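You operate a simulated robot arm through the tools that you are given. There is no shell and no other tool.

You run a simulated robot arm. Do the job below in one go: nothing can be reset, and whatever is moved stays where it is left.

JOB
Mix the batch for the time on its card, then start the rollers.
Fine: switch on first; the rollers start once the display shows READY.

Only the result counts: the job must be done as asked and must still hold three seconds after the hand-in. Knocking over, shifting, dropping, spilling or breaking anything else fails it.

ROBOT AND FRAMES
A 7-joint arm with a four-finger gripper, fixed in place. Base frame: the origin is at the foot of the arm, x ahead of it, y to its left, z up. Lengths are in m, angles in rad, forces in N, time in s.
Its first joint turns from -1.204 to 3.002 rad. Payload 3.67 kg.
Tool frame: the origin (TCP) lies between the finger pads and is the grasp point; the fingertips stand 0.028 m ahead of it; z points along the fingers, y is the line along which they close. Largest opening 0.112 m; the body of the gripper starts 0.073 m behind the TCP.
Orientation is that of the tool frame in the base frame, as [roll, pitch, yaw] about the fixed x, y, z axes, in that order (R = Rz(yaw) Ry(pitch) Rx(roll)). With the fingers straight down and closing along the base's y, the tool's x points along the base's -x, its y along +y and its z along -z.

CONTROLS
- The arm moves only by the tool play_rows. Its argument "moves" is a list of rows, each a list of 3 entries, a list of its own where there are three numbers: the shift along the base's x, y, z in cm, then the turn, a rotation vector about the base's x, y, z in degrees, then the opening, from 0 (shut) to 1 (fully open). In form: [[[dx, dy, dz], [ax, ay, az], claw], ...]. A call has 1 to 20 rows; each row is the pose to reach, as a shift and turn from the pose commanded when the call began. Rows are played at 5 a second. More than 0.05 m and 0.15 rad between two rows, or a gripper value outside its range, and nothing of the call is played. Where a pose cannot be reached the arm comes as near as it can. A force on the tool above 40 N (or 10 N above the force at the start of the call, whichever is more), or a blocked arm, ends the call early, and 0.2 s more pass. Each finger halts on what it meets, pressing with about 29 N; the grip force reading is that of the motor and also rises with nothing between the fingers. The clock runs only during rows and for 0.2 s after the last one: add rows that repeat a pose to give the fingers time. The reply holds the time, the measured pose of the TCP, the force on the tool along the base axes, the opening and the grip force, in the units named above and with some noise, with the torque about the TCP (base axes, N m) and any sound that the robot's microphone picked up.
- Cameras (640 x 400 px; columns grow to the right, rows downward): "scene" is fixed at [0.2209, 0.5011, 1.5675]; the picture's right is [-0.66, -0.75, 0.00], its down [-0.32, 0.28, -0.90] and it looks along [0.68, -0.60, -0.43] (base axes); focal length 308 px, centre (320, 200). "wrist" rides on the gripper at [0.06, -0.018, -0.104] in the tool frame; the picture's right is [0.29, 0.96, 0.00], its down [-0.80, 0.24, -0.55] and it looks along [-0.53, 0.16, 0.83] (tool axes); focal length 234 px, centre (320, 200). There is no depth. A picture from a camera that has moved, and an enlarged one, comes with that camera's place and axes in the base frame and with its lens.
- grab_frame(camera): a new picture of that camera. No time passes.
- lift_body(by): slides the trunk up (or, below 0, down) by that many m; the arm rides with it, the base frame stays. It gives what a move gives, with no picture.
- inspect(camera, box): a new picture of the part [left, top, right, bottom] of that camera's present view, enlarged. No time passes.
- hand_in(): hands the job in; it is judged then, once.

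Places have to be worked out from the pictures, the camera data and where the tool is seen. Open the gripper and draw the arm clear of the work before you hand the job in, unless the task says otherwise.

The tools are called after ">>>" by a JSON object that holds its "op" and its "data". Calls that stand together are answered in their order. play_rows: Moves the arm, as the interface text tells. Its arguments: {"type":"object","properties":{"moves":{"type":"array","items":{"type":"array"}}},"required":["moves"]} The other tools are called the same way: lift_body (by) slides the trunk up or down; grab_frame (camera) takes a picture; inspect (camera, box) takes an enlarged picture of a part of a camera's view; hand_in () hands the job in.

At the start:

```text
t: 0.0
position: [0.6033, -0.202, 1.3595]
orientation: [-3.141, 0.001, -3.14]
ft_force: [-0.7, 0.0, -0.4]
wrist_torque: [-0.01, -0.02, 0.01]
grip_width: 0.1121
grip_force: 0.1
trunk travel left (down, up): [-0.7, 0.14]
```

scene: 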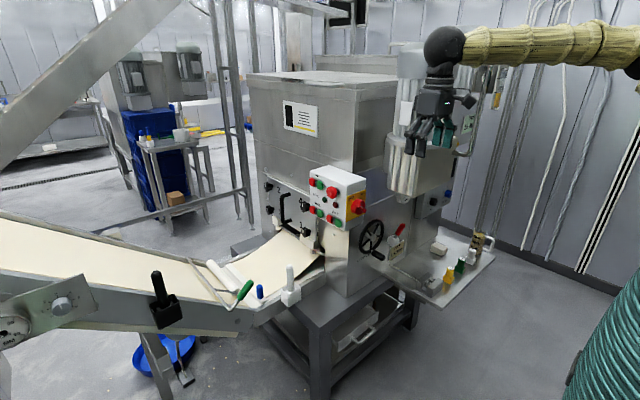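
wrist: 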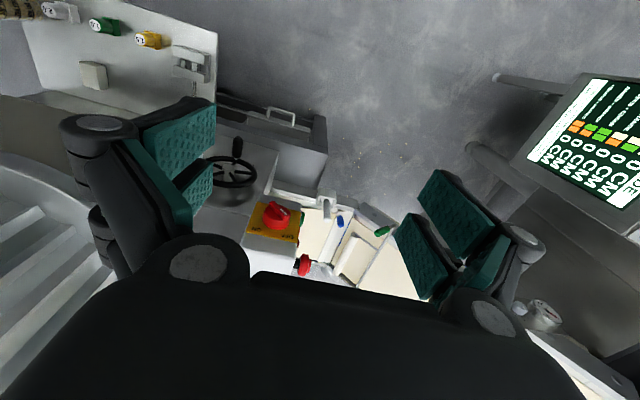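

The scene shows a dough machine with a control box (buttons, a red rotary switch), a crank wheel, a tray with coloured items and a recipe screen. I'll enlarge the parts that matter before moving.

>>> {"op": "inspect", "data": {"camera": "scene", "box": [290, 155, 390, 235]}}

>>> {"op": "inspect", "data": {"camera": "scene", "box": [270, 90, 340, 140]}}

>>> {"op": "inspect", "data": {"camera": "scene", "box": [370, 180, 500, 310]}}

>>> {"op": "inspect", "data": {"camera": "wrist", "box": [500, 60, 640, 220]}}

>>> {"op": "inspect", "data": {"camera": "wrist", "box": [0, 0, 240, 150]}}

>>> {"op": "inspect", "data": {"camera": "wrist", "box": [220, 160, 420, 300]}}

>>> {"op": "inspect", "data": {"camera": "scene", "box": [180, 230, 320, 320]}}

```text
5.00 times, centred on (340, 195) of scene
camera zoom: at [0.2209, 0.5011, 1.5675], right [-0.66, -0.75, 0.0], down [-0.32, 0.28, -0.9], along [0.68, -0.6, -0.43], focal length 1542 px, centre (220, 225)
```

zoom: 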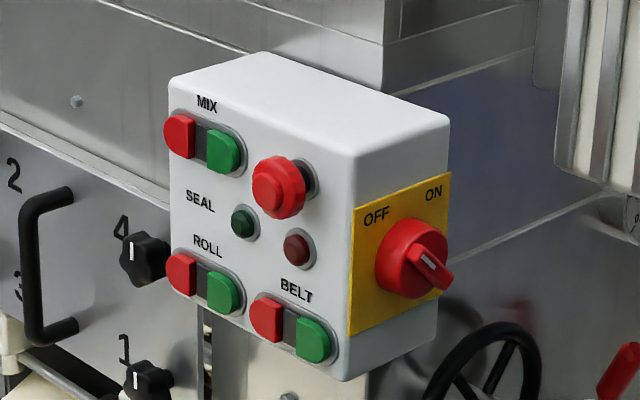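

```text
8.00 times, centred on (305, 115) of scene
camera zoom: at [0.2209, 0.5011, 1.5675], right [-0.66, -0.75, 0.0], down [-0.32, 0.28, -0.9], along [0.68, -0.6, -0.43], focal length 2468 px, centre (440, 880)
```

zoom: 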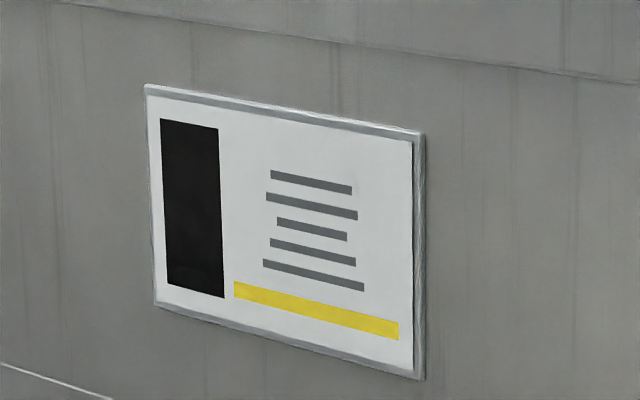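

```text
3.08 times, centred on (435, 245) of scene
camera zoom: at [0.2209, 0.5011, 1.5675], right [-0.66, -0.75, 0.0], down [-0.32, 0.28, -0.9], along [0.68, -0.6, -0.43], focal length 949 px, centre (-34, 62)
```

zoom: 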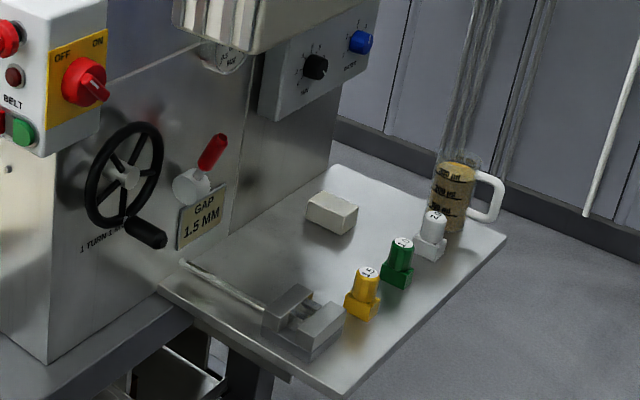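

```text
2.50 times, centred on (570, 140) of wrist
camera zoom: at [0.5436, -0.2195, 1.4641], right [-0.29, 0.96, 0.0], down [0.8, 0.24, 0.55], along [0.53, 0.16, -0.83], focal length 585 px, centre (-305, 350)
```

zoom: 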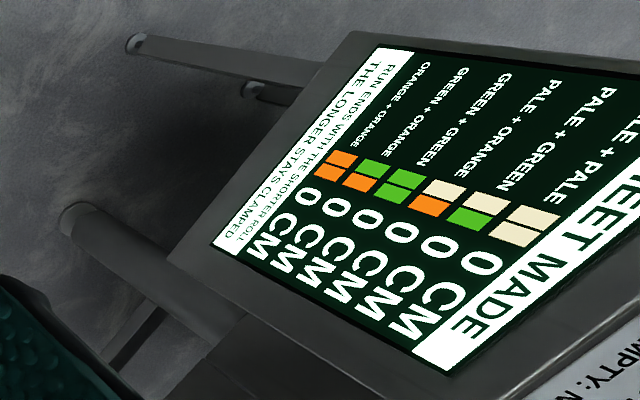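

```text
2.67 times, centred on (120, 75) of wrist
camera zoom: at [0.5436, -0.2195, 1.4641], right [-0.29, 0.96, 0.0], down [0.8, 0.24, 0.55], along [0.53, 0.16, -0.83], focal length 624 px, centre (853, 533)
```

zoom: 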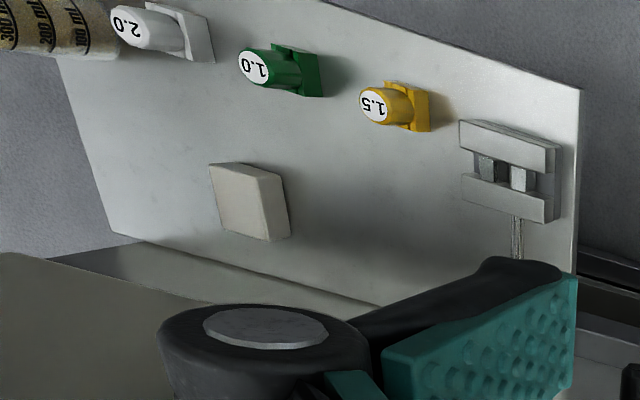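

```text
2.86 times, centred on (320, 230) of wrist
camera zoom: at [0.5436, -0.2195, 1.4641], right [-0.29, 0.96, 0.0], down [0.8, 0.24, 0.55], along [0.53, 0.16, -0.83], focal length 669 px, centre (320, 114)
```

zoom: 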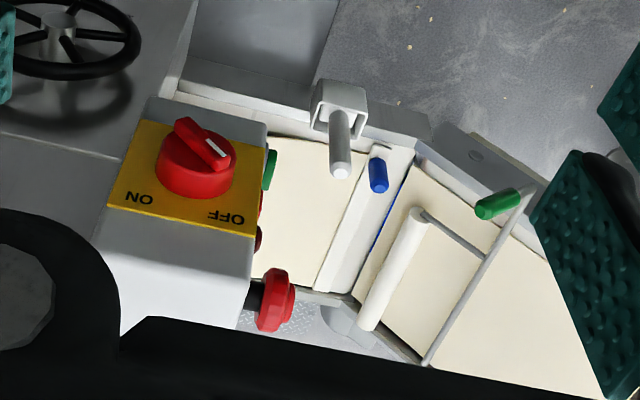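

```text
4.44 times, centred on (250, 275) of scene
camera zoom: at [0.2209, 0.5011, 1.5675], right [-0.66, -0.75, 0.0], down [-0.32, 0.28, -0.9], along [0.68, -0.6, -0.43], focal length 1371 px, centre (631, -133)
```

zoom: 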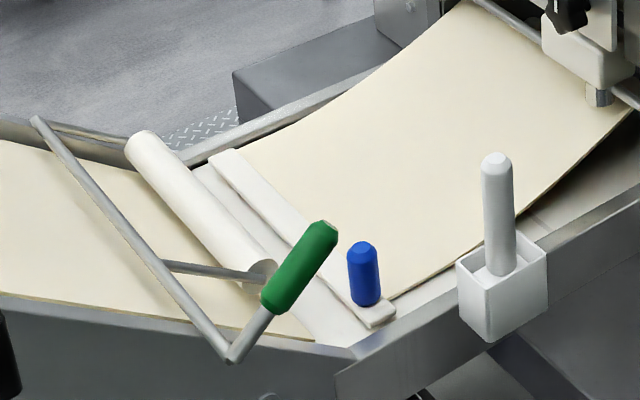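

The side panel below the mixer head seems to hold a timer dial and a blue knob, and a card should give the batch time. I'll look closer at those and hunt for the card and display.

>>> {"op": "inspect", "data": {"camera": "scene", "box": [400, 160, 480, 220]}}

>>> {"op": "inspect", "data": {"camera": "scene", "box": [380, 40, 540, 160]}}

>>> {"op": "inspect", "data": {"camera": "scene", "box": [250, 170, 330, 270]}}

>>> {"op": "inspect", "data": {"camera": "scene", "box": [0, 240, 200, 400]}}

>>> {"op": "inspect", "data": {"camera": "wrist", "box": [480, 200, 640, 400]}}

>>> {"op": "inspect", "data": {"camera": "scene", "box": [100, 30, 260, 150]}}

>>> {"op": "inspect", "data": {"camera": "scene", "box": [370, 200, 430, 250]}}

```text
6.67 times, centred on (440, 190) of scene
camera zoom: at [0.2209, 0.5011, 1.5675], right [-0.66, -0.75, 0.0], down [-0.32, 0.28, -0.9], along [0.68, -0.6, -0.43], focal length 2057 px, centre (-480, 267)
```

zoom: 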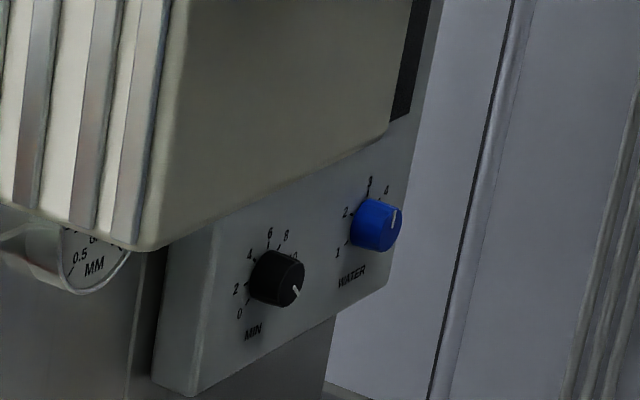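

```text
3.33 times, centred on (460, 100) of scene
camera zoom: at [0.2209, 0.5011, 1.5675], right [-0.66, -0.75, 0.0], down [-0.32, 0.28, -0.9], along [0.68, -0.6, -0.43], focal length 1028 px, centre (-147, 533)
```

zoom: 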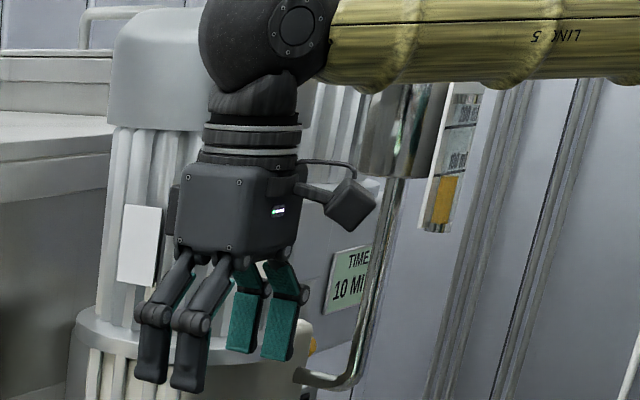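

```text
4.00 times, centred on (290, 220) of scene
camera zoom: at [0.2209, 0.5011, 1.5675], right [-0.66, -0.75, 0.0], down [-0.32, 0.28, -0.9], along [0.68, -0.6, -0.43], focal length 1234 px, centre (440, 120)
```

zoom: 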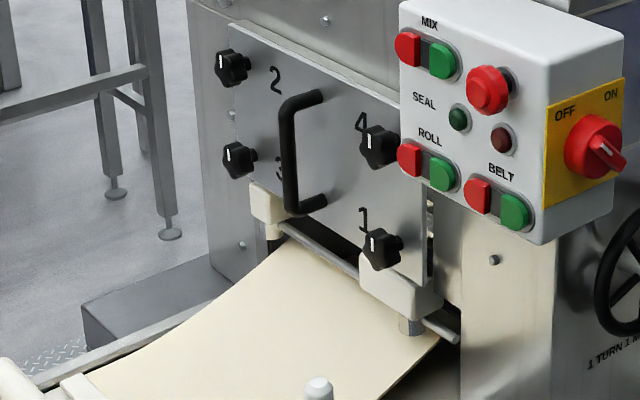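

```text
2.50 times, centred on (100, 320) of scene
camera zoom: at [0.2209, 0.5011, 1.5675], right [-0.66, -0.75, 0.0], down [-0.32, 0.28, -0.9], along [0.68, -0.6, -0.43], focal length 771 px, centre (870, -100)
```

zoom: 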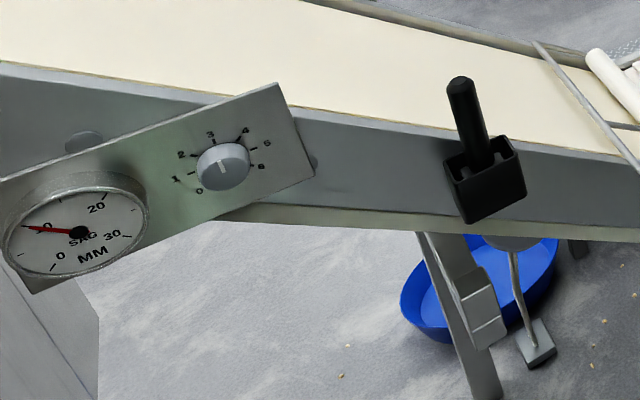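

```text
2.00 times, centred on (560, 300) of wrist
camera zoom: at [0.5436, -0.2195, 1.4641], right [-0.29, 0.96, 0.0], down [0.8, 0.24, 0.55], along [0.53, 0.16, -0.83], focal length 468 px, centre (-160, 0)
```

zoom: 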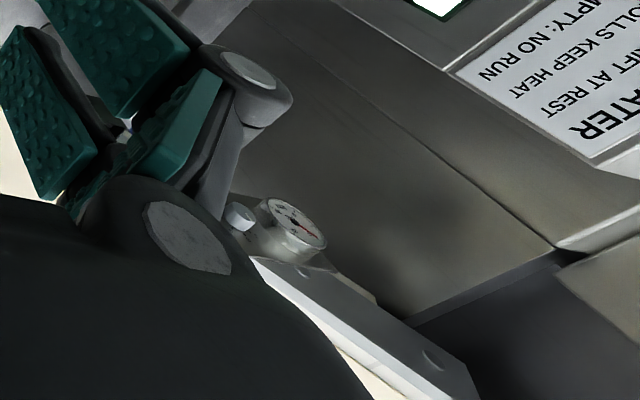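

```text
3.33 times, centred on (180, 90) of scene
camera zoom: at [0.2209, 0.5011, 1.5675], right [-0.66, -0.75, 0.0], down [-0.32, 0.28, -0.9], along [0.68, -0.6, -0.43], focal length 1028 px, centre (787, 567)
```

zoom: 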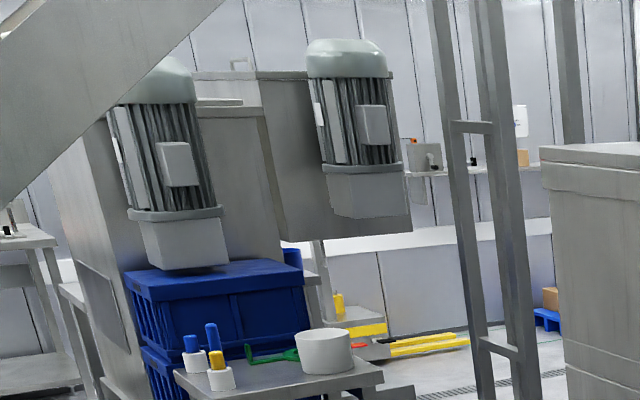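

```text
8.00 times, centred on (400, 225) of scene
camera zoom: at [0.2209, 0.5011, 1.5675], right [-0.66, -0.75, 0.0], down [-0.32, 0.28, -0.9], along [0.68, -0.6, -0.43], focal length 2468 px, centre (-320, 0)
```

zoom: 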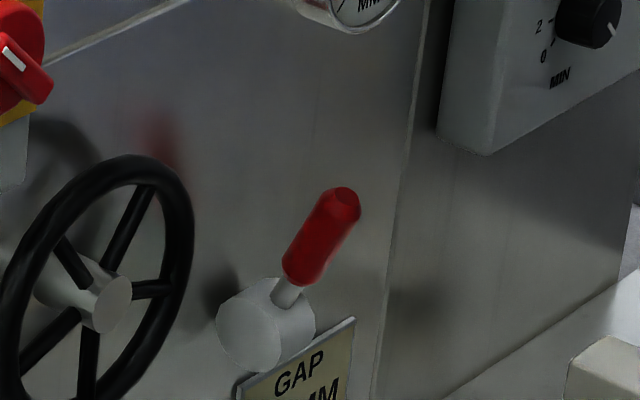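

A card reading "TIME 10 MI…" is partly hidden behind the gripper, and the MIN dial sits on the mixer side panel. I'll slide the tool about 20 cm in +y, clear of the machine (which is at x>0.8), to uncover the card.

>>> {"op": "play_rows", "data": {"moves": [[[0, 4, 0], [0, 0, 0], 1], [[0, 8, 0], [0, 0, 0], 1], [[0, 12, 0], [0, 0, 0], 1], [[0, 16, 0], [0, 0, 0], 1], [[0, 20, 0], [0, 0, 0], 1], [[0, 20, 0], [0, 0, 0], 1]]}}

>>> {"op": "grab_frame", "data": {"camera": "scene"}}

>>> {"op": "inspect", "data": {"camera": "scene", "box": [430, 90, 510, 140]}}

>>> {"op": "grab_frame", "data": {"camera": "wrist"}}

```text
t: 1.4
position: [0.6023, -0.0026, 1.3603]
orientation: [3.141, -0.001, 3.14]
ft_force: [0.1, -1.1, -0.1]
wrist_torque: [0.03, -0.06, 0.0]
grip_width: 0.1119
grip_force: 0.0
trunk travel left (down, up): [-0.7, 0.14]
```

```text
taken
```

scene: 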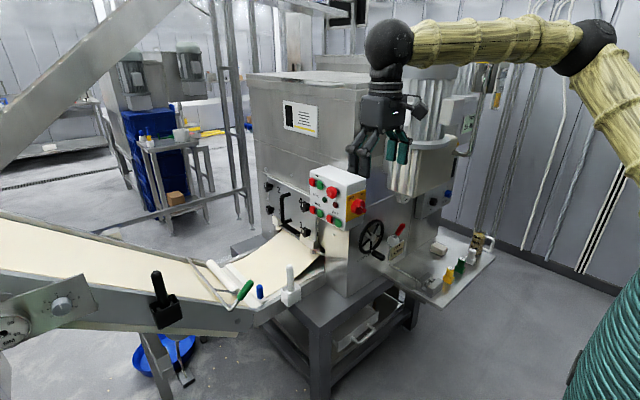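

```text
8.00 times, centred on (470, 115) of scene
camera zoom: at [0.2209, 0.5011, 1.5675], right [-0.66, -0.75, 0.0], down [-0.32, 0.28, -0.9], along [0.68, -0.6, -0.43], focal length 2468 px, centre (-880, 880)
```

zoom: 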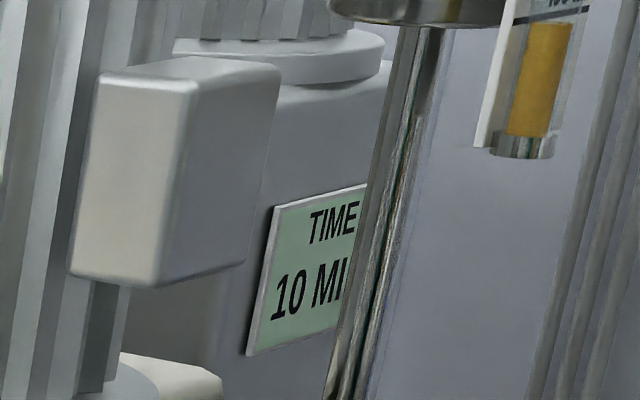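

```text
taken
camera wrist: at [0.5422, -0.0209, 1.4651], right [-0.29, 0.96, 0.0], down [0.8, 0.24, 0.56], along [0.53, 0.16, -0.83], focal length 234 px, centre (320, 200)
```

wrist: 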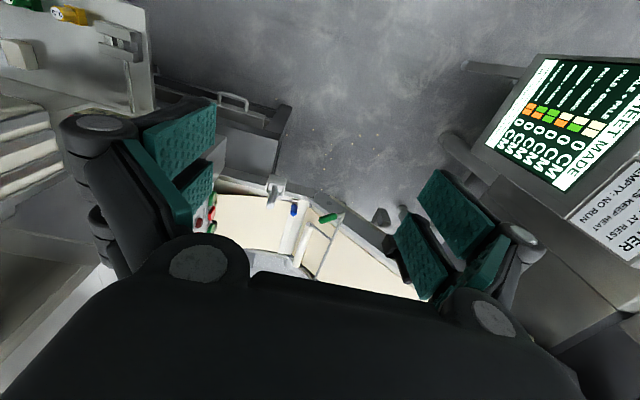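

The card reads "TIME 10 MI…" but a pipe covers part of it. I'll swing the wrist camera round to look at the mixer head side straight on, at around (0.5,-0.35,1.4).

>>> {"op": "play_rows", "data": {"moves": [[[-1, -3.5, 0.4], [-1.6, -4.3, -3.8], 1], [[-2, -7, 0.8], [-3.1, -8.6, -7.6], 1], [[-3, -10.5, 1.2], [-4.7, -12.9, -11.4], 1], [[-4, -14, 1.6], [-6.3, -17.2, -15.2], 1], [[-5, -17.5, 2], [-7.8, -21.5, -19], 1], [[-6, -21, 2.4], [-9.4, -25.9, -22.7], 1], [[-7, -24.5, 2.8], [-11, -30.2, -26.5], 1], [[-8, -28, 3.2], [-12.6, -34.5, -30.3], 1], [[-9, -31.5, 3.6], [-14.1, -38.8, -34.1], 1], [[-10, -35, 4], [-15.7, -43.1, -37.9], 1], [[-10, -35, 4], [-15.7, -43.1, -37.9], 1]]}}

>>> {"op": "grab_frame", "data": {"camera": "wrist"}}

>>> {"op": "grab_frame", "data": {"camera": "scene"}}

```text
t: 3.8
position: [0.5038, -0.3512, 1.4008]
orientation: [3.141, 0.787, 2.441]
ft_force: [-0.3, 0.4, -0.3]
wrist_torque: [0.0, 0.01, -0.01]
grip_width: 0.1119
grip_force: 0.0
trunk travel left (down, up): [-0.7, 0.14]
```

```text
taken
camera wrist: at [0.4029, -0.2901, 1.4319], right [0.46, 0.86, -0.2], down [0.29, 0.07, 0.96], along [0.84, -0.5, -0.21], focal length 234 px, centre (320, 200)
```

wrist: 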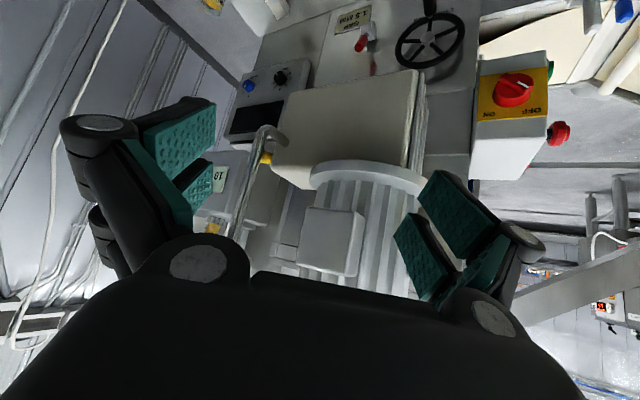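

```text
taken
```

scene: 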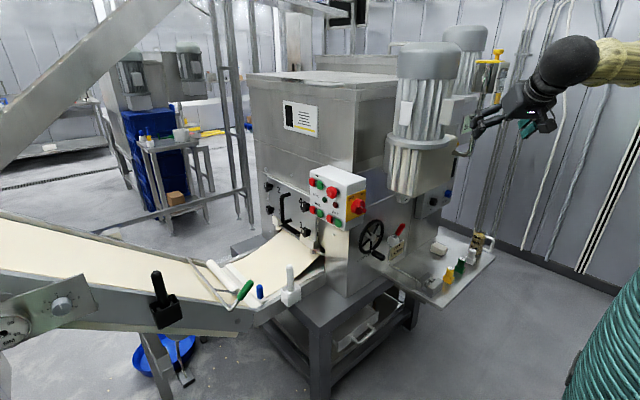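

The wrist now sees the panel with knobs, a dark display, a card and the main switch (picture upside-down). I'll enlarge those.

>>> {"op": "inspect", "data": {"camera": "wrist", "box": [220, 55, 320, 145]}}

>>> {"op": "inspect", "data": {"camera": "wrist", "box": [180, 140, 270, 240]}}

>>> {"op": "inspect", "data": {"camera": "scene", "box": [380, 40, 500, 140]}}

>>> {"op": "inspect", "data": {"camera": "wrist", "box": [310, 0, 470, 80]}}

>>> {"op": "inspect", "data": {"camera": "wrist", "box": [540, 180, 640, 380]}}

```text
4.44 times, centred on (270, 100) of wrist
camera zoom: at [0.4029, -0.2901, 1.4319], right [0.46, 0.86, -0.2], down [0.29, 0.07, 0.96], along [0.84, -0.5, -0.21], focal length 1041 px, centre (542, 644)
```

zoom: 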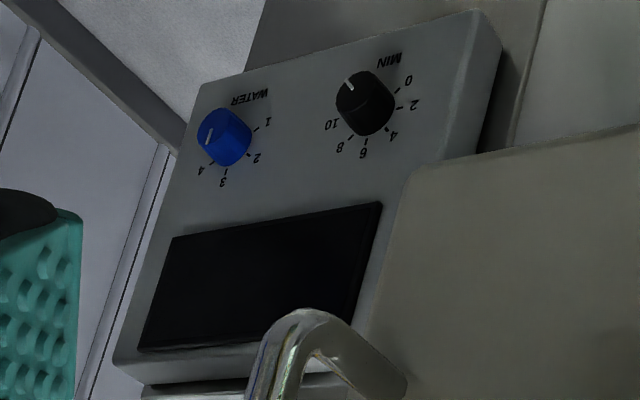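

```text
4.00 times, centred on (225, 190) of wrist
camera zoom: at [0.4029, -0.2901, 1.4319], right [0.46, 0.86, -0.2], down [0.29, 0.07, 0.96], along [0.84, -0.5, -0.21], focal length 937 px, centre (700, 240)
```

zoom: 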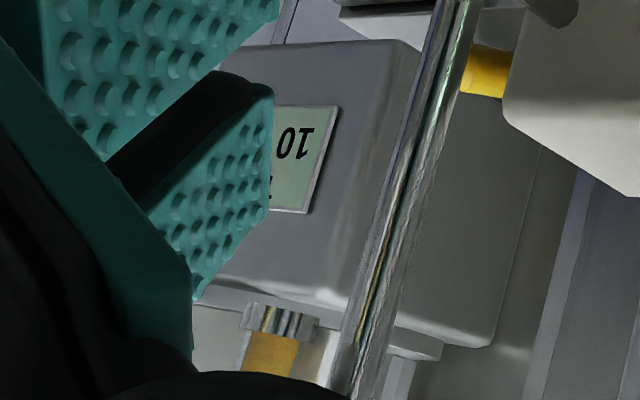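

```text
4.00 times, centred on (440, 90) of scene
camera zoom: at [0.2209, 0.5011, 1.5675], right [-0.66, -0.75, 0.0], down [-0.32, 0.28, -0.9], along [0.68, -0.6, -0.43], focal length 1234 px, centre (-160, 640)
```

zoom: 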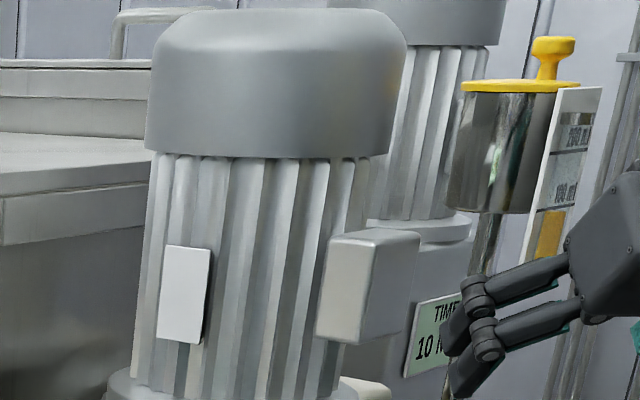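

```text
4.00 times, centred on (390, 40) of wrist
camera zoom: at [0.4029, -0.2901, 1.4319], right [0.46, 0.86, -0.2], down [0.29, 0.07, 0.96], along [0.84, -0.5, -0.21], focal length 937 px, centre (40, 840)
```

zoom: 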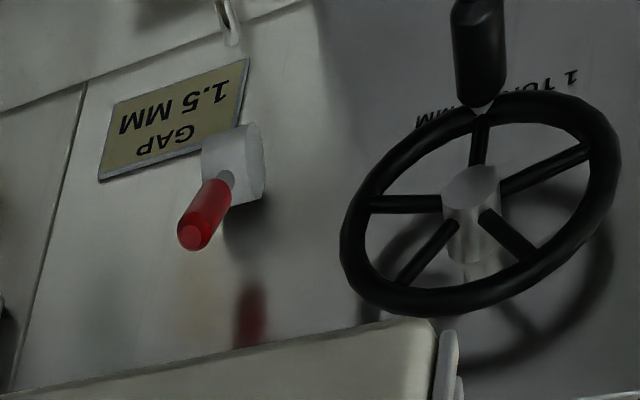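

```text
2.00 times, centred on (590, 280) of wrist
camera zoom: at [0.4029, -0.2901, 1.4319], right [0.46, 0.86, -0.2], down [0.29, 0.07, 0.96], along [0.84, -0.5, -0.21], focal length 468 px, centre (-220, 40)
```

zoom: 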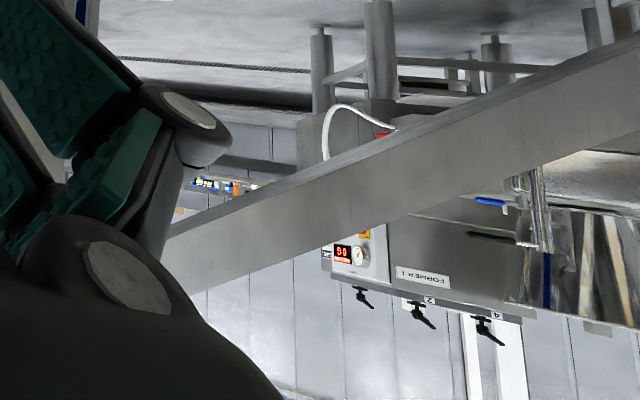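

The card says TIME 10 (MIN). The dial's pointer is not at 10, and the display is dark. Now the switch and knob details, and the card once more.

>>> {"op": "inspect", "data": {"camera": "wrist", "box": [465, 40, 585, 190]}}

>>> {"op": "inspect", "data": {"camera": "wrist", "box": [260, 60, 310, 95]}}

>>> {"op": "inspect", "data": {"camera": "scene", "box": [340, 185, 380, 220]}}

>>> {"op": "inspect", "data": {"camera": "scene", "box": [420, 180, 460, 210]}}

```text
2.67 times, centred on (525, 115) of wrist
camera zoom: at [0.4029, -0.2901, 1.4319], right [0.46, 0.86, -0.2], down [0.29, 0.07, 0.96], along [0.84, -0.5, -0.21], focal length 624 px, centre (-227, 427)
```

zoom: 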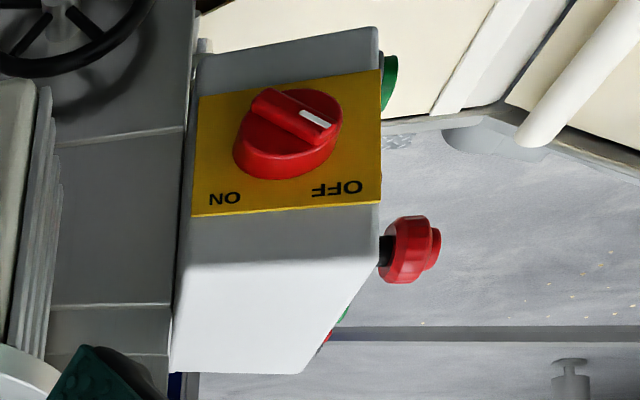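

```text
11.43 times, centred on (285, 78) of wrist
camera zoom: at [0.4029, -0.2901, 1.4319], right [0.46, 0.86, -0.2], down [0.29, 0.07, 0.96], along [0.84, -0.5, -0.21], focal length 2676 px, centre (720, 1600)
```

zoom: 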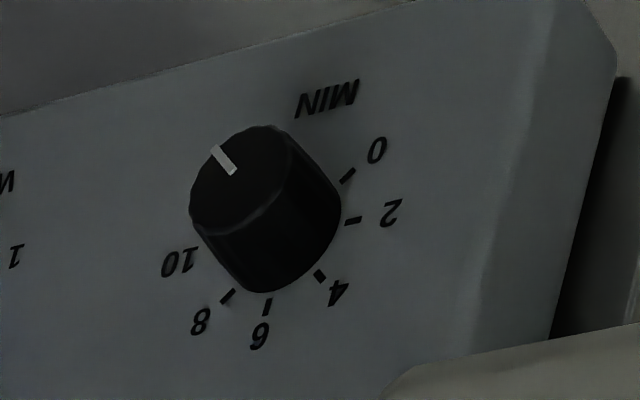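

```text
11.43 times, centred on (360, 202) of scene
camera zoom: at [0.2209, 0.5011, 1.5675], right [-0.66, -0.75, 0.0], down [-0.32, 0.28, -0.9], along [0.68, -0.6, -0.43], focal length 3526 px, centre (-137, 171)
```

zoom: 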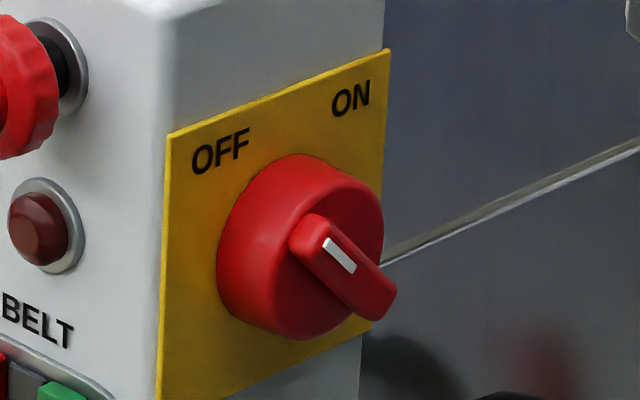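

```text
13.33 times, centred on (440, 195) of scene
camera zoom: at [0.2209, 0.5011, 1.5675], right [-0.66, -0.75, 0.0], down [-0.32, 0.28, -0.9], along [0.68, -0.6, -0.43], focal length 4113 px, centre (-1280, 267)
```

zoom: 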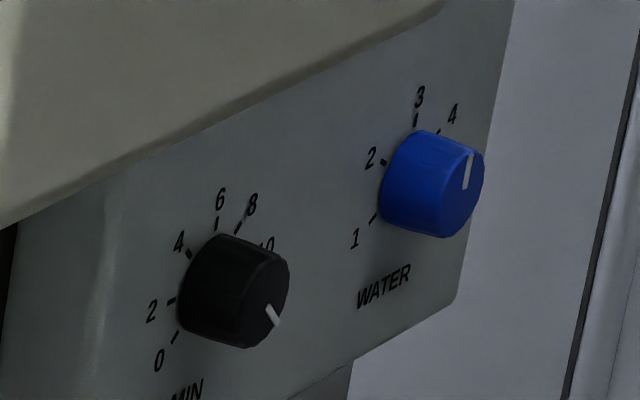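

Geometry so far: the switch is at about (0.84,-0.22,1.10) facing -x with its marker 45° up-left on OFF; the MIN dial is at about (0.88,-0.815,0.913) with its pointer at 135° (10 sits at 90°, straight right). I'll return towards the switch, undoing the yaw first.

>>> {"op": "play_rows", "data": {"moves": [[[1.2, 2.1, -1.5], [0, 0, 6.7], 1], [[2.4, 4.2, -3], [0, 0, 13.4], 1], [[3.6, 6.3, -4.5], [0, 0, 20.1], 1], [[4.8, 8.4, -6], [0, 0, 26.8], 1], [[6, 10.5, -7.5], [0, 0, 33.5], 1], [[7.2, 12.6, -9], [0, 0, 40], 1], [[7.2, 12.6, -9], [0, 0, 40], 1]]}}

>>> {"op": "grab_frame", "data": {"camera": "scene"}}

>>> {"op": "grab_frame", "data": {"camera": "wrist"}}

```text
t: 5.4
position: [0.5751, -0.2252, 1.3098]
orientation: [3.14, 0.786, 3.14]
ft_force: [0.2, -1.0, 0.0]
wrist_torque: [-0.02, -0.05, 0.0]
grip_width: 0.1121
grip_force: 0.1
trunk travel left (down, up): [-0.7, 0.14]
```

```text
taken
```

scene: 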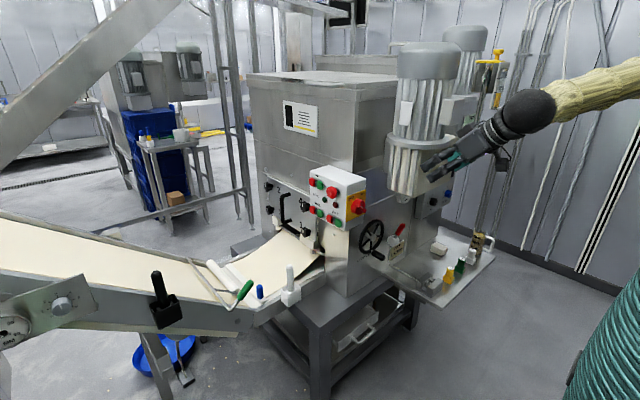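

```text
taken
camera wrist: at [0.4581, -0.244, 1.3417], right [-0.2, 0.96, -0.2], down [0.17, 0.24, 0.96], along [0.96, 0.16, -0.21], focal length 234 px, centre (320, 200)
```

wrist: 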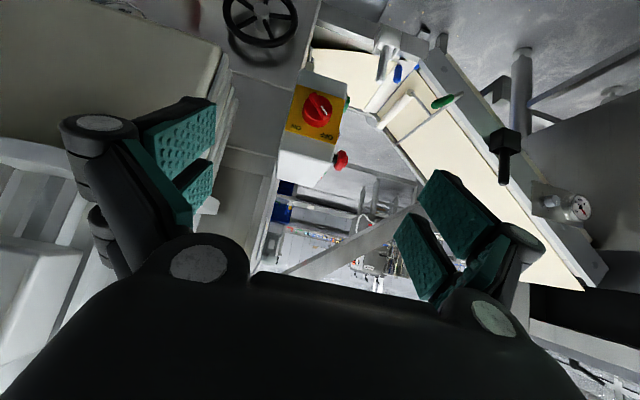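

The tool is clear at (0.575,-0.225,1.31). I'll bring it horizontal (fingers along +x) and down to switch height, stopping well short at x≈0.60.

>>> {"op": "play_rows", "data": {"moves": [[[0.4, 0, -3.5], [0, -7.5, 0], 0.7], [[0.8, 0, -7], [0, -15, 0], 0.7], [[1.2, 0, -10.5], [0, -22.5, 0], 0.7], [[1.6, 0.2, -14], [0, -30, 0], 0.7], [[2, 0.3, -17.5], [0, -37.5, 0], 0.7], [[2.5, 0.4, -21], [0, -45, 0], 0.7], [[2.5, 0.4, -21], [0, -45, 0], 0.7]]}}

>>> {"op": "grab_frame", "data": {"camera": "scene"}}

>>> {"op": "grab_frame", "data": {"camera": "wrist"}}

```text
t: 7.0
position: [0.6318, -0.2218, 1.0825]
orientation: [0.714, 1.569, 0.71]
ft_force: [-0.6, -1.0, 0.1]
wrist_torque: [0.03, 0.04, 0.0]
grip_width: 0.0782
grip_force: 0.0
out of reach, approached as far as the arm can: row 1, 2, 3, 4, 5, 6, 7
trunk travel left (down, up): [-0.7, 0.14]
```

```text
taken
```

scene: 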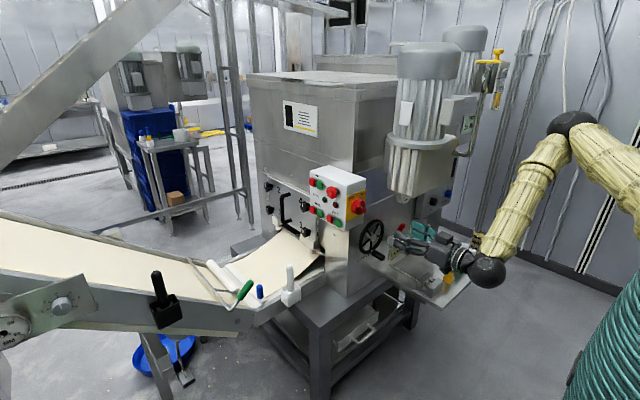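

```text
taken
camera wrist: at [0.5283, -0.2392, 1.022], right [0.0, 0.96, -0.29], down [-0.56, 0.24, 0.8], along [0.83, 0.16, 0.53], focal length 234 px, centre (320, 200)
```

wrist: 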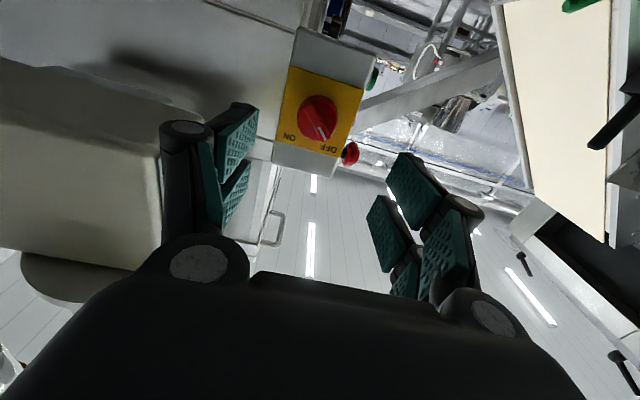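

Slightly out of reach (wrist too folded), which moving forward should cure. The new view puts the switch at about (0.841,-0.217,1.098). I'll advance to x≈0.70 while rolling -45° so the fingers straddle the OFF-pointing bar.

>>> {"op": "play_rows", "data": {"moves": [[[2, 0, 0], [-7.5, 0, 0], 0.6], [[4, 0, 0], [-15, 0, 0], 0.6], [[6, 0, 0], [-22.5, 0, 0], 0.6], [[8, 0, 0], [-30, 0, 0], 0.6], [[9, 0, 0], [-37.5, 0, 0], 0.6], [[10, 0, 0], [-45, 0, 0], 0.6], [[10, 0, 0], [-45, 0, 0], 0.6]]}}

>>> {"op": "grab_frame", "data": {"camera": "wrist"}}

>>> {"op": "inspect", "data": {"camera": "scene", "box": [320, 150, 480, 300]}}

```text
t: 8.6
position: [0.7335, -0.2227, 1.0798]
orientation: [-1.571, 0.787, -1.573]
ft_force: [-1.3, 0.2, 0.1]
wrist_torque: [0.0, 0.04, 0.01]
grip_width: 0.0674
grip_force: 0.1
trunk travel left (down, up): [-0.7, 0.14]
```

```text
taken
camera wrist: at [0.6294, -0.2782, 1.052], right [0.0, 0.47, -0.88], down [-0.55, 0.73, 0.39], along [0.83, 0.49, 0.26], focal length 234 px, centre (320, 200)
```

wrist: 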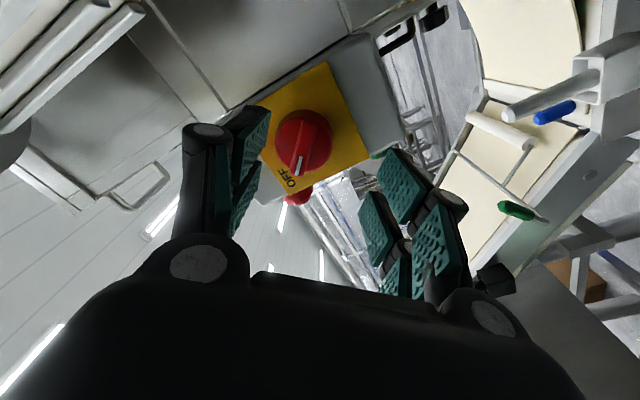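

```text
2.67 times, centred on (400, 225) of scene
camera zoom: at [0.2209, 0.5011, 1.5675], right [-0.66, -0.75, 0.0], down [-0.32, 0.28, -0.9], along [0.68, -0.6, -0.43], focal length 823 px, centre (107, 133)
```

zoom: 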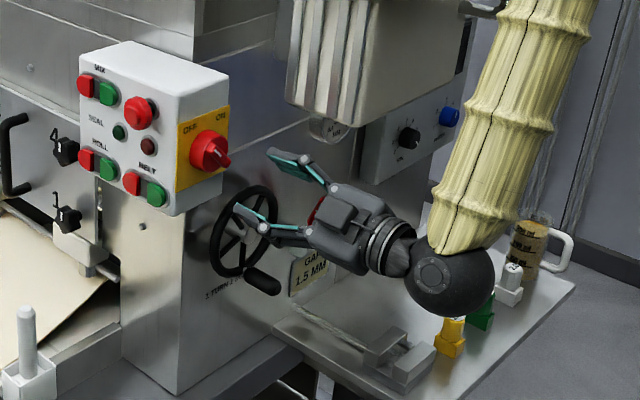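

Now reachable: TCP at (0.7335,-0.2227,1.080). The switch works out again at about (y -0.219, z 1.100). A zoom to centre on the bar precisely before engaging.

>>> {"op": "inspect", "data": {"camera": "wrist", "box": [240, 80, 380, 220]}}

```text
2.86 times, centred on (310, 150) of wrist
camera zoom: at [0.6294, -0.2782, 1.052], right [0.0, 0.47, -0.88], down [-0.55, 0.73, 0.39], along [0.83, 0.49, 0.26], focal length 669 px, centre (349, 343)
```

zoom: 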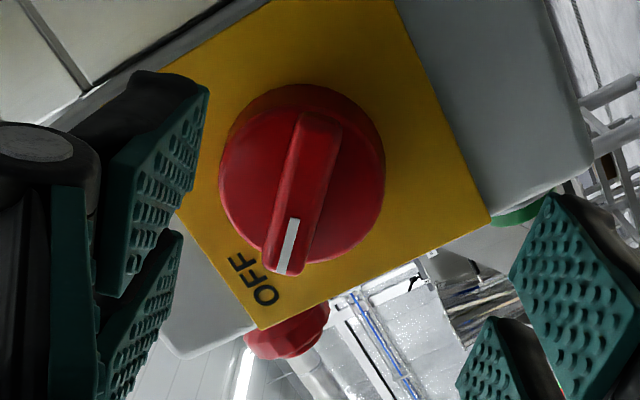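

The bar's front face is at about x=0.822, y=-0.218, z=1.0985, with the disc just behind it. I'll align laterally, then move in until the fingertips are about 7 mm past the bar's front, and close.

>>> {"op": "play_rows", "data": {"moves": [[[0, 0.45, 1.9], [0, 0, 0], 0.6], [[2.5, 0.45, 1.9], [0, 0, 0], 0.6], [[4.5, 0.45, 1.9], [0, 0, 0], 0.6], [[5.7, 0.45, 1.9], [0, 0, 0], 0.6], [[6.4, 0.45, 1.9], [0, 0, 0], 0.6], [[6.9, 0.45, 1.9], [0, 0, 0], 0.6], [[6.9, 0.45, 1.9], [0, 0, 0], 0.6]]}}

>>> {"op": "grab_frame", "data": {"camera": "wrist"}}

>>> {"op": "inspect", "data": {"camera": "scene", "box": [320, 160, 420, 240]}}

```text
t: 10.2
position: [0.8041, -0.216, 1.0994]
orientation: [-1.57, 0.787, -1.571]
ft_force: [-1.0, 0.0, 0.5]
wrist_torque: [0.0, -0.01, -0.02]
grip_width: 0.0671
grip_force: 0.0
trunk travel left (down, up): [-0.7, 0.14]
```

```text
taken
camera wrist: at [0.699, -0.2723, 1.0711], right [0.0, 0.47, -0.88], down [-0.55, 0.73, 0.4], along [0.83, 0.49, 0.26], focal length 234 px, centre (320, 200)
```

wrist: 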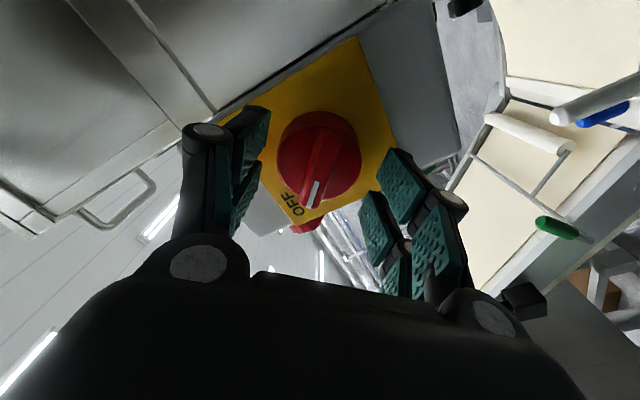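

```text
5.00 times, centred on (370, 200) of scene
camera zoom: at [0.2209, 0.5011, 1.5675], right [-0.66, -0.75, 0.0], down [-0.32, 0.28, -0.9], along [0.68, -0.6, -0.43], focal length 1542 px, centre (70, 200)
```

zoom: 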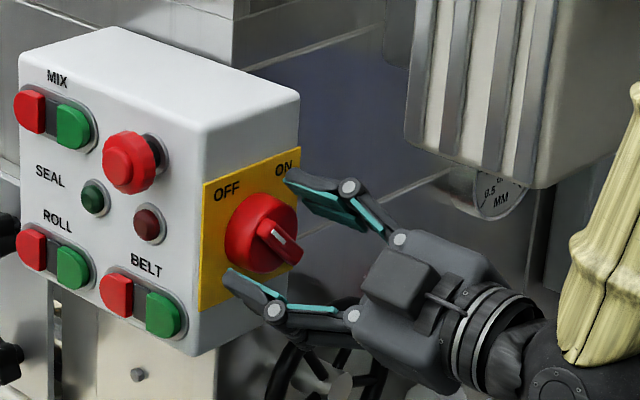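

The fingers straddle the knob with no contact force. Closing to grip the bar.

>>> {"op": "play_rows", "data": {"moves": [[[0, 0, 0], [0, 0, 0], 0.3], [[0, 0, 0], [0, 0, 0], 0], [[0, 0, 0], [0, 0, 0], 0], [[0, 0, 0], [0, 0, 0], 0]]}}

>>> {"op": "inspect", "data": {"camera": "wrist", "box": [200, 80, 460, 260]}}

>>> {"op": "inspect", "data": {"camera": "scene", "box": [320, 160, 420, 240]}}

```text
t: 11.2
position: [0.8036, -0.2177, 1.1004]
orientation: [-1.569, 0.787, -1.572]
ft_force: [3.0, -7.2, 9.0]
wrist_torque: [-0.02, 0.08, -0.54]
grip_width: 0.0496
grip_force: 45.1
trunk travel left (down, up): [-0.7, 0.14]
```

```text
2.22 times, centred on (330, 170) of wrist
camera zoom: at [0.6988, -0.2729, 1.0717], right [0.0, 0.47, -0.88], down [-0.55, 0.73, 0.39], along [0.83, 0.49, 0.26], focal length 520 px, centre (298, 267)
```

zoom: 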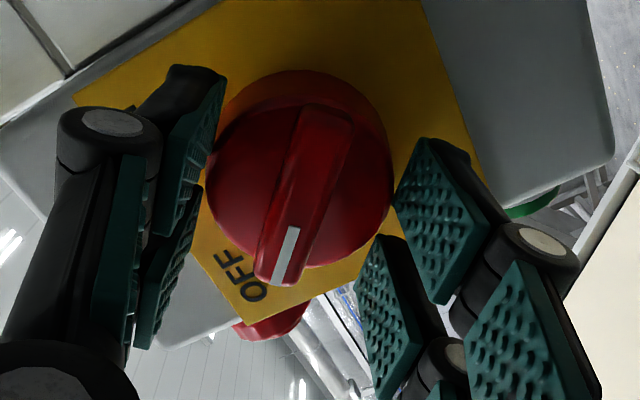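

```text
5.00 times, centred on (370, 200) of scene
camera zoom: at [0.2209, 0.5011, 1.5675], right [-0.66, -0.75, 0.0], down [-0.32, 0.28, -0.9], along [0.68, -0.6, -0.43], focal length 1542 px, centre (70, 200)
```

zoom: 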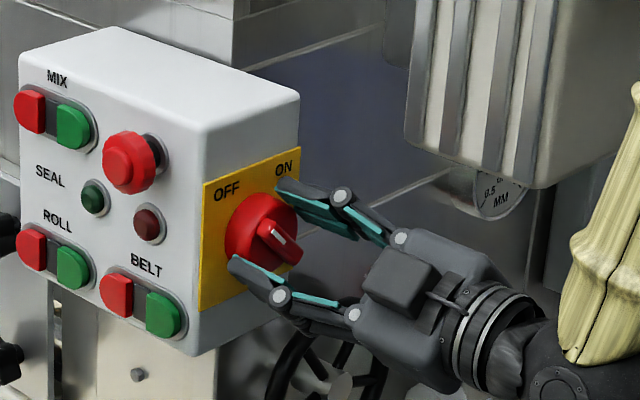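

The fingers stopped on the disc itself (50 mm), gripping it firmly. I'll turn about +x by 90° towards ON, recentring by ~1.5 mm as the side force suggests.

>>> {"op": "play_rows", "data": {"moves": [[[0, -0.15, 0.15], [0, 0, 0], 0], [[0, -0.15, 0.15], [7.5, 0, 0], 0], [[0, -0.15, 0.15], [15, 0, 0], 0], [[0, -0.15, 0.15], [22.5, 0, 0], 0], [[0, -0.15, 0.15], [30, 0, 0], 0], [[0, -0.15, 0.15], [37.5, 0, 0], 0], [[0, -0.15, 0.15], [45, 0, 0], 0], [[0, -0.15, 0.15], [52.5, 0, 0], 0], [[0, -0.15, 0.15], [60, 0, 0], 0], [[0, -0.15, 0.15], [67.5, 0, 0], 0], [[0, -0.15, 0.15], [75, 0, 0], 0], [[0, -0.15, 0.15], [82.5, 0, 0], 0], [[0, -0.15, 0.15], [90, 0, 0], 0], [[0, -0.15, 0.15], [90, 0, 0], 0]]}}

>>> {"op": "grab_frame", "data": {"camera": "wrist"}}

>>> {"op": "inspect", "data": {"camera": "scene", "box": [320, 160, 420, 240]}}

```text
t: 14.2
position: [0.8026, -0.2181, 1.1013]
orientation: [1.574, 0.78, 1.572]
ft_force: [-0.9, -10.3, -4.7]
wrist_torque: [-0.24, 0.2, -0.56]
grip_width: 0.0498
grip_force: 45.0
trunk travel left (down, up): [-0.7, 0.14]
```

```text
taken
camera wrist: at [0.6986, -0.1905, 1.0466], right [0.0, 0.88, 0.48], down [-0.55, -0.4, 0.73], along [0.83, -0.26, 0.49], focal length 234 px, centre (320, 200)
```

wrist: 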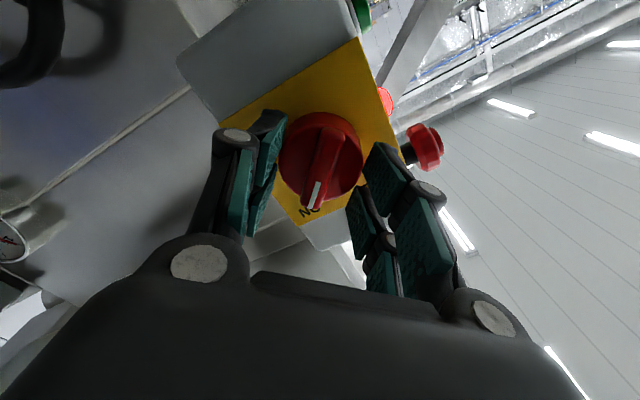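

```text
5.00 times, centred on (370, 200) of scene
camera zoom: at [0.2209, 0.5011, 1.5675], right [-0.66, -0.75, 0.0], down [-0.32, 0.28, -0.9], along [0.68, -0.6, -0.43], focal length 1542 px, centre (70, 200)
```

zoom: 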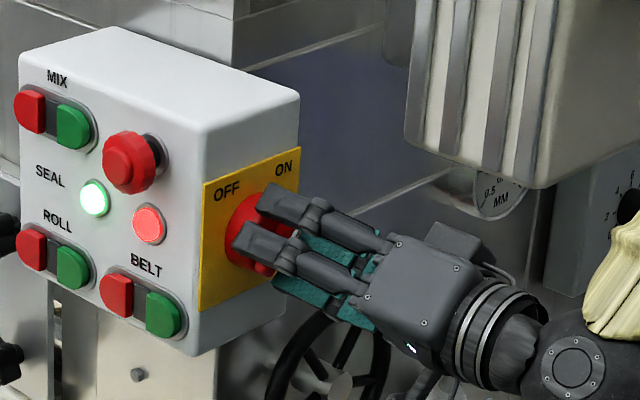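

The knob now points to ON, and two lamps (green and red) are lit on the box. I'll release, back off, and check the switch holds and what the display shows.

>>> {"op": "play_rows", "data": {"moves": [[[0, 0, 0], [0, 0, 0], 0.3], [[0, 0, 0], [0, 0, 0], 0.65], [[0, 0, 0], [0, 0, 0], 0.65], [[-2, 0, 0], [0, 0, 0], 0.65], [[-5, 0, 0], [0, 0, 0], 0.65], [[-9, 0, 0], [0, 0, 0], 0.65], [[-9, 0, 0], [0, 0, 0], 0.65]]}}

>>> {"op": "grab_frame", "data": {"camera": "scene"}}

>>> {"op": "inspect", "data": {"camera": "scene", "box": [320, 160, 420, 240]}}

>>> {"op": "inspect", "data": {"camera": "scene", "box": [400, 140, 480, 200]}}

```text
t: 15.8
position: [0.7134, -0.2196, 1.1014]
orientation: [1.573, 0.783, 1.573]
ft_force: [-0.1, -0.2, 0.2]
wrist_torque: [0.01, 0.01, 0.0]
grip_width: 0.0726
grip_force: 0.0
trunk travel left (down, up): [-0.7, 0.14]
```

```text
taken
```

scene: 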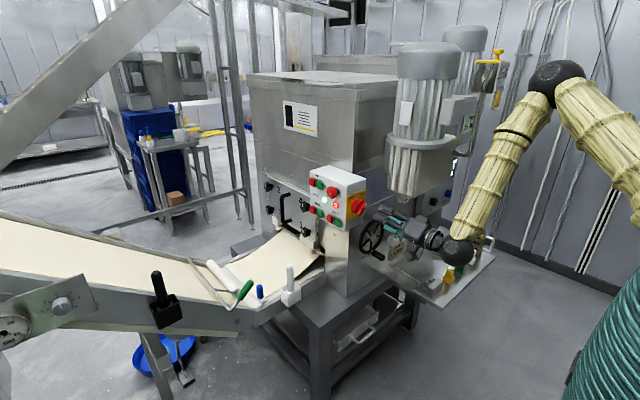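

```text
5.00 times, centred on (370, 200) of scene
camera zoom: at [0.2209, 0.5011, 1.5675], right [-0.66, -0.75, 0.0], down [-0.32, 0.28, -0.9], along [0.68, -0.6, -0.43], focal length 1542 px, centre (70, 200)
```

zoom: 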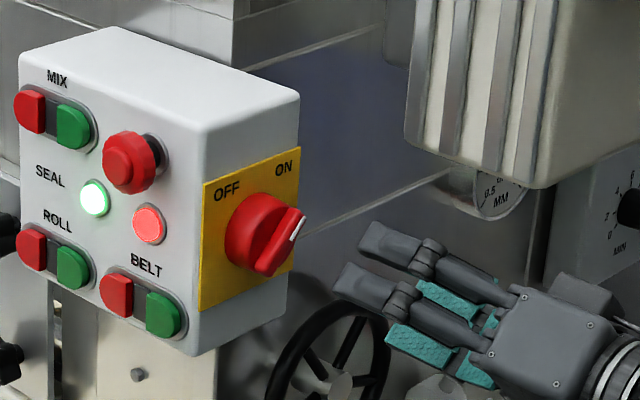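

```text
6.67 times, centred on (440, 170) of scene
camera zoom: at [0.2209, 0.5011, 1.5675], right [-0.66, -0.75, 0.0], down [-0.32, 0.28, -0.9], along [0.68, -0.6, -0.43], focal length 2057 px, centre (-480, 400)
```

zoom: 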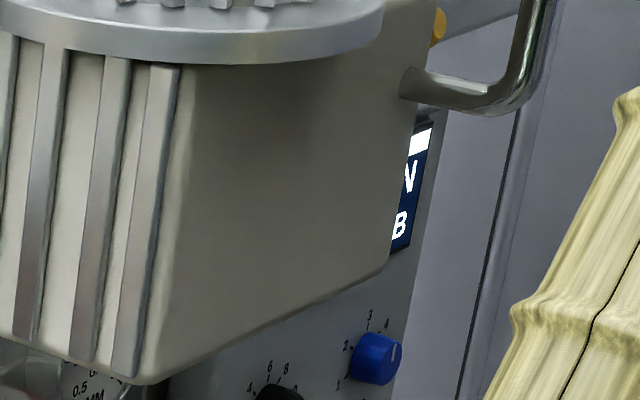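

Switch is ON and holds, the display is lit, no force. Now I back off in x and travel in -y, below the mixer box and above the tray, towards the MIN dial.

>>> {"op": "play_rows", "data": {"moves": [[[-4, 0, 0], [0, 0, 0], 0.5], [[-7, -2, -1], [0, 0, 0], 0.5], [[-8, -6, -3], [0, 0, 0], 0.5], [[-8, -10, -5], [0, 0, 0], 0.5], [[-8, -14, -7], [0, 0, 0], 0.5], [[-8, -18, -9], [0, 0, 0], 0.5], [[-8, -22.5, -10], [0, 0, 0], 0.5], [[-8, -27, -11], [0, 0, 0], 0.5], [[-8, -31.5, -12], [0, 0, 0], 0.5], [[-8, -36, -13], [0, 0, 0], 0.5], [[-8, -40, -14], [0, 0, 0], 0.5], [[-8, -40, -14], [0, 0, 0], 0.5]]}}

>>> {"op": "grab_frame", "data": {"camera": "scene"}}

>>> {"op": "grab_frame", "data": {"camera": "wrist"}}

```text
t: 18.4
position: [0.6314, -0.6193, 0.961]
orientation: [1.572, 0.783, 1.571]
ft_force: [-0.7, 0.5, -0.7]
wrist_torque: [-0.05, -0.02, 0.0]
grip_width: 0.0561
grip_force: 0.2
trunk travel left (down, up): [-0.7, 0.14]
```

```text
taken
```

scene: 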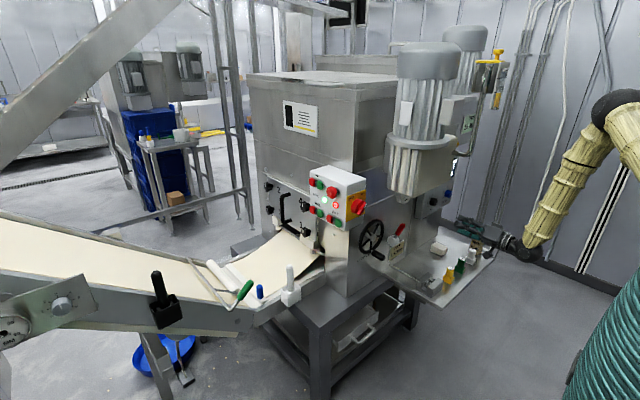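

```text
taken
camera wrist: at [0.5279, -0.5904, 0.9057], right [0.0, 0.88, 0.47], down [-0.55, -0.4, 0.73], along [0.83, -0.26, 0.49], focal length 234 px, centre (320, 200)
```

wrist: 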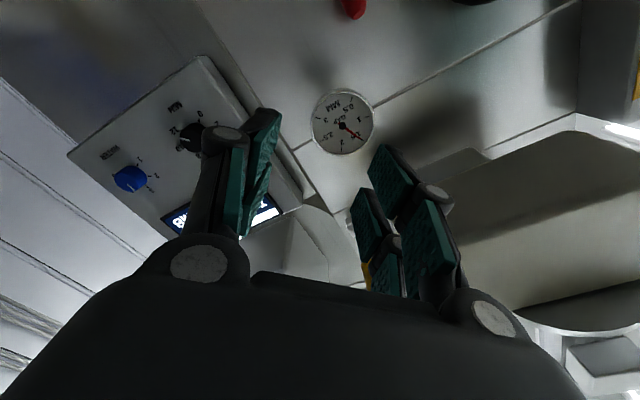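

The panel with MIN, WATER and the lit display is visible ahead. Continuing to y≈-0.81, z≈0.913, well above the tray items (tops ≈0.8 or lower).

>>> {"op": "play_rows", "data": {"moves": [[[0, -4, -1], [0, 0, 0], 0.5], [[0, -8, -2], [0, 0, 0], 0.5], [[0, -12, -3], [0, 0, 0], 0.5], [[0, -16, -4], [0, 0, 0], 0.5], [[0, -19.3, -4.7], [0, 0, 0], 0.5], [[0, -19.3, -4.7], [0, 0, 0], 0.5]]}}

>>> {"op": "grab_frame", "data": {"camera": "scene"}}

>>> {"op": "grab_frame", "data": {"camera": "wrist"}}

```text
t: 19.8
position: [0.6331, -0.8144, 0.9124]
orientation: [1.57, 0.779, 1.57]
ft_force: [0.0, -0.4, 1.1]
wrist_torque: [0.01, 0.06, -0.04]
grip_width: 0.056
grip_force: 0.0
trunk travel left (down, up): [-0.7, 0.14]
```

```text
taken
```

scene: 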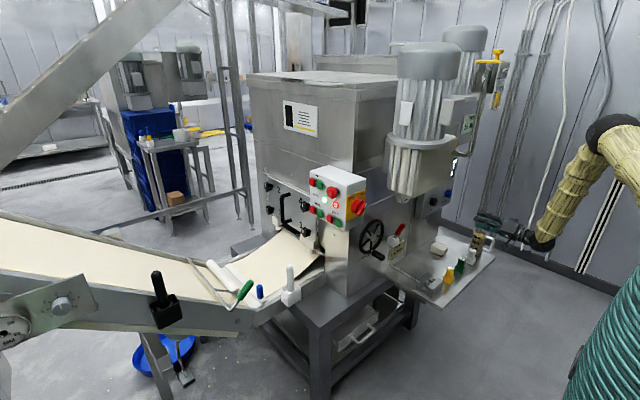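

```text
taken
camera wrist: at [0.5287, -0.7852, 0.8585], right [0.0, 0.88, 0.48], down [-0.55, -0.4, 0.73], along [0.83, -0.27, 0.49], focal length 234 px, centre (320, 200)
```

wrist: 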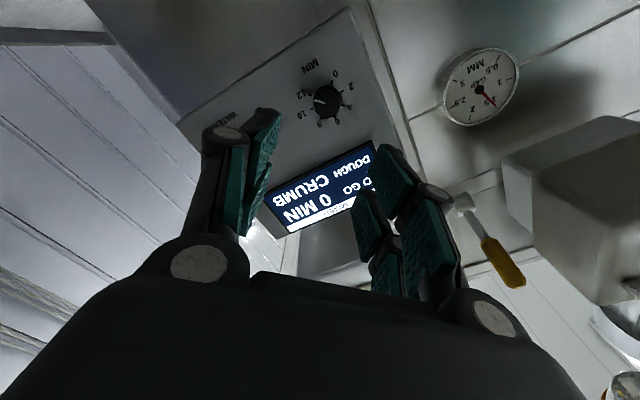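

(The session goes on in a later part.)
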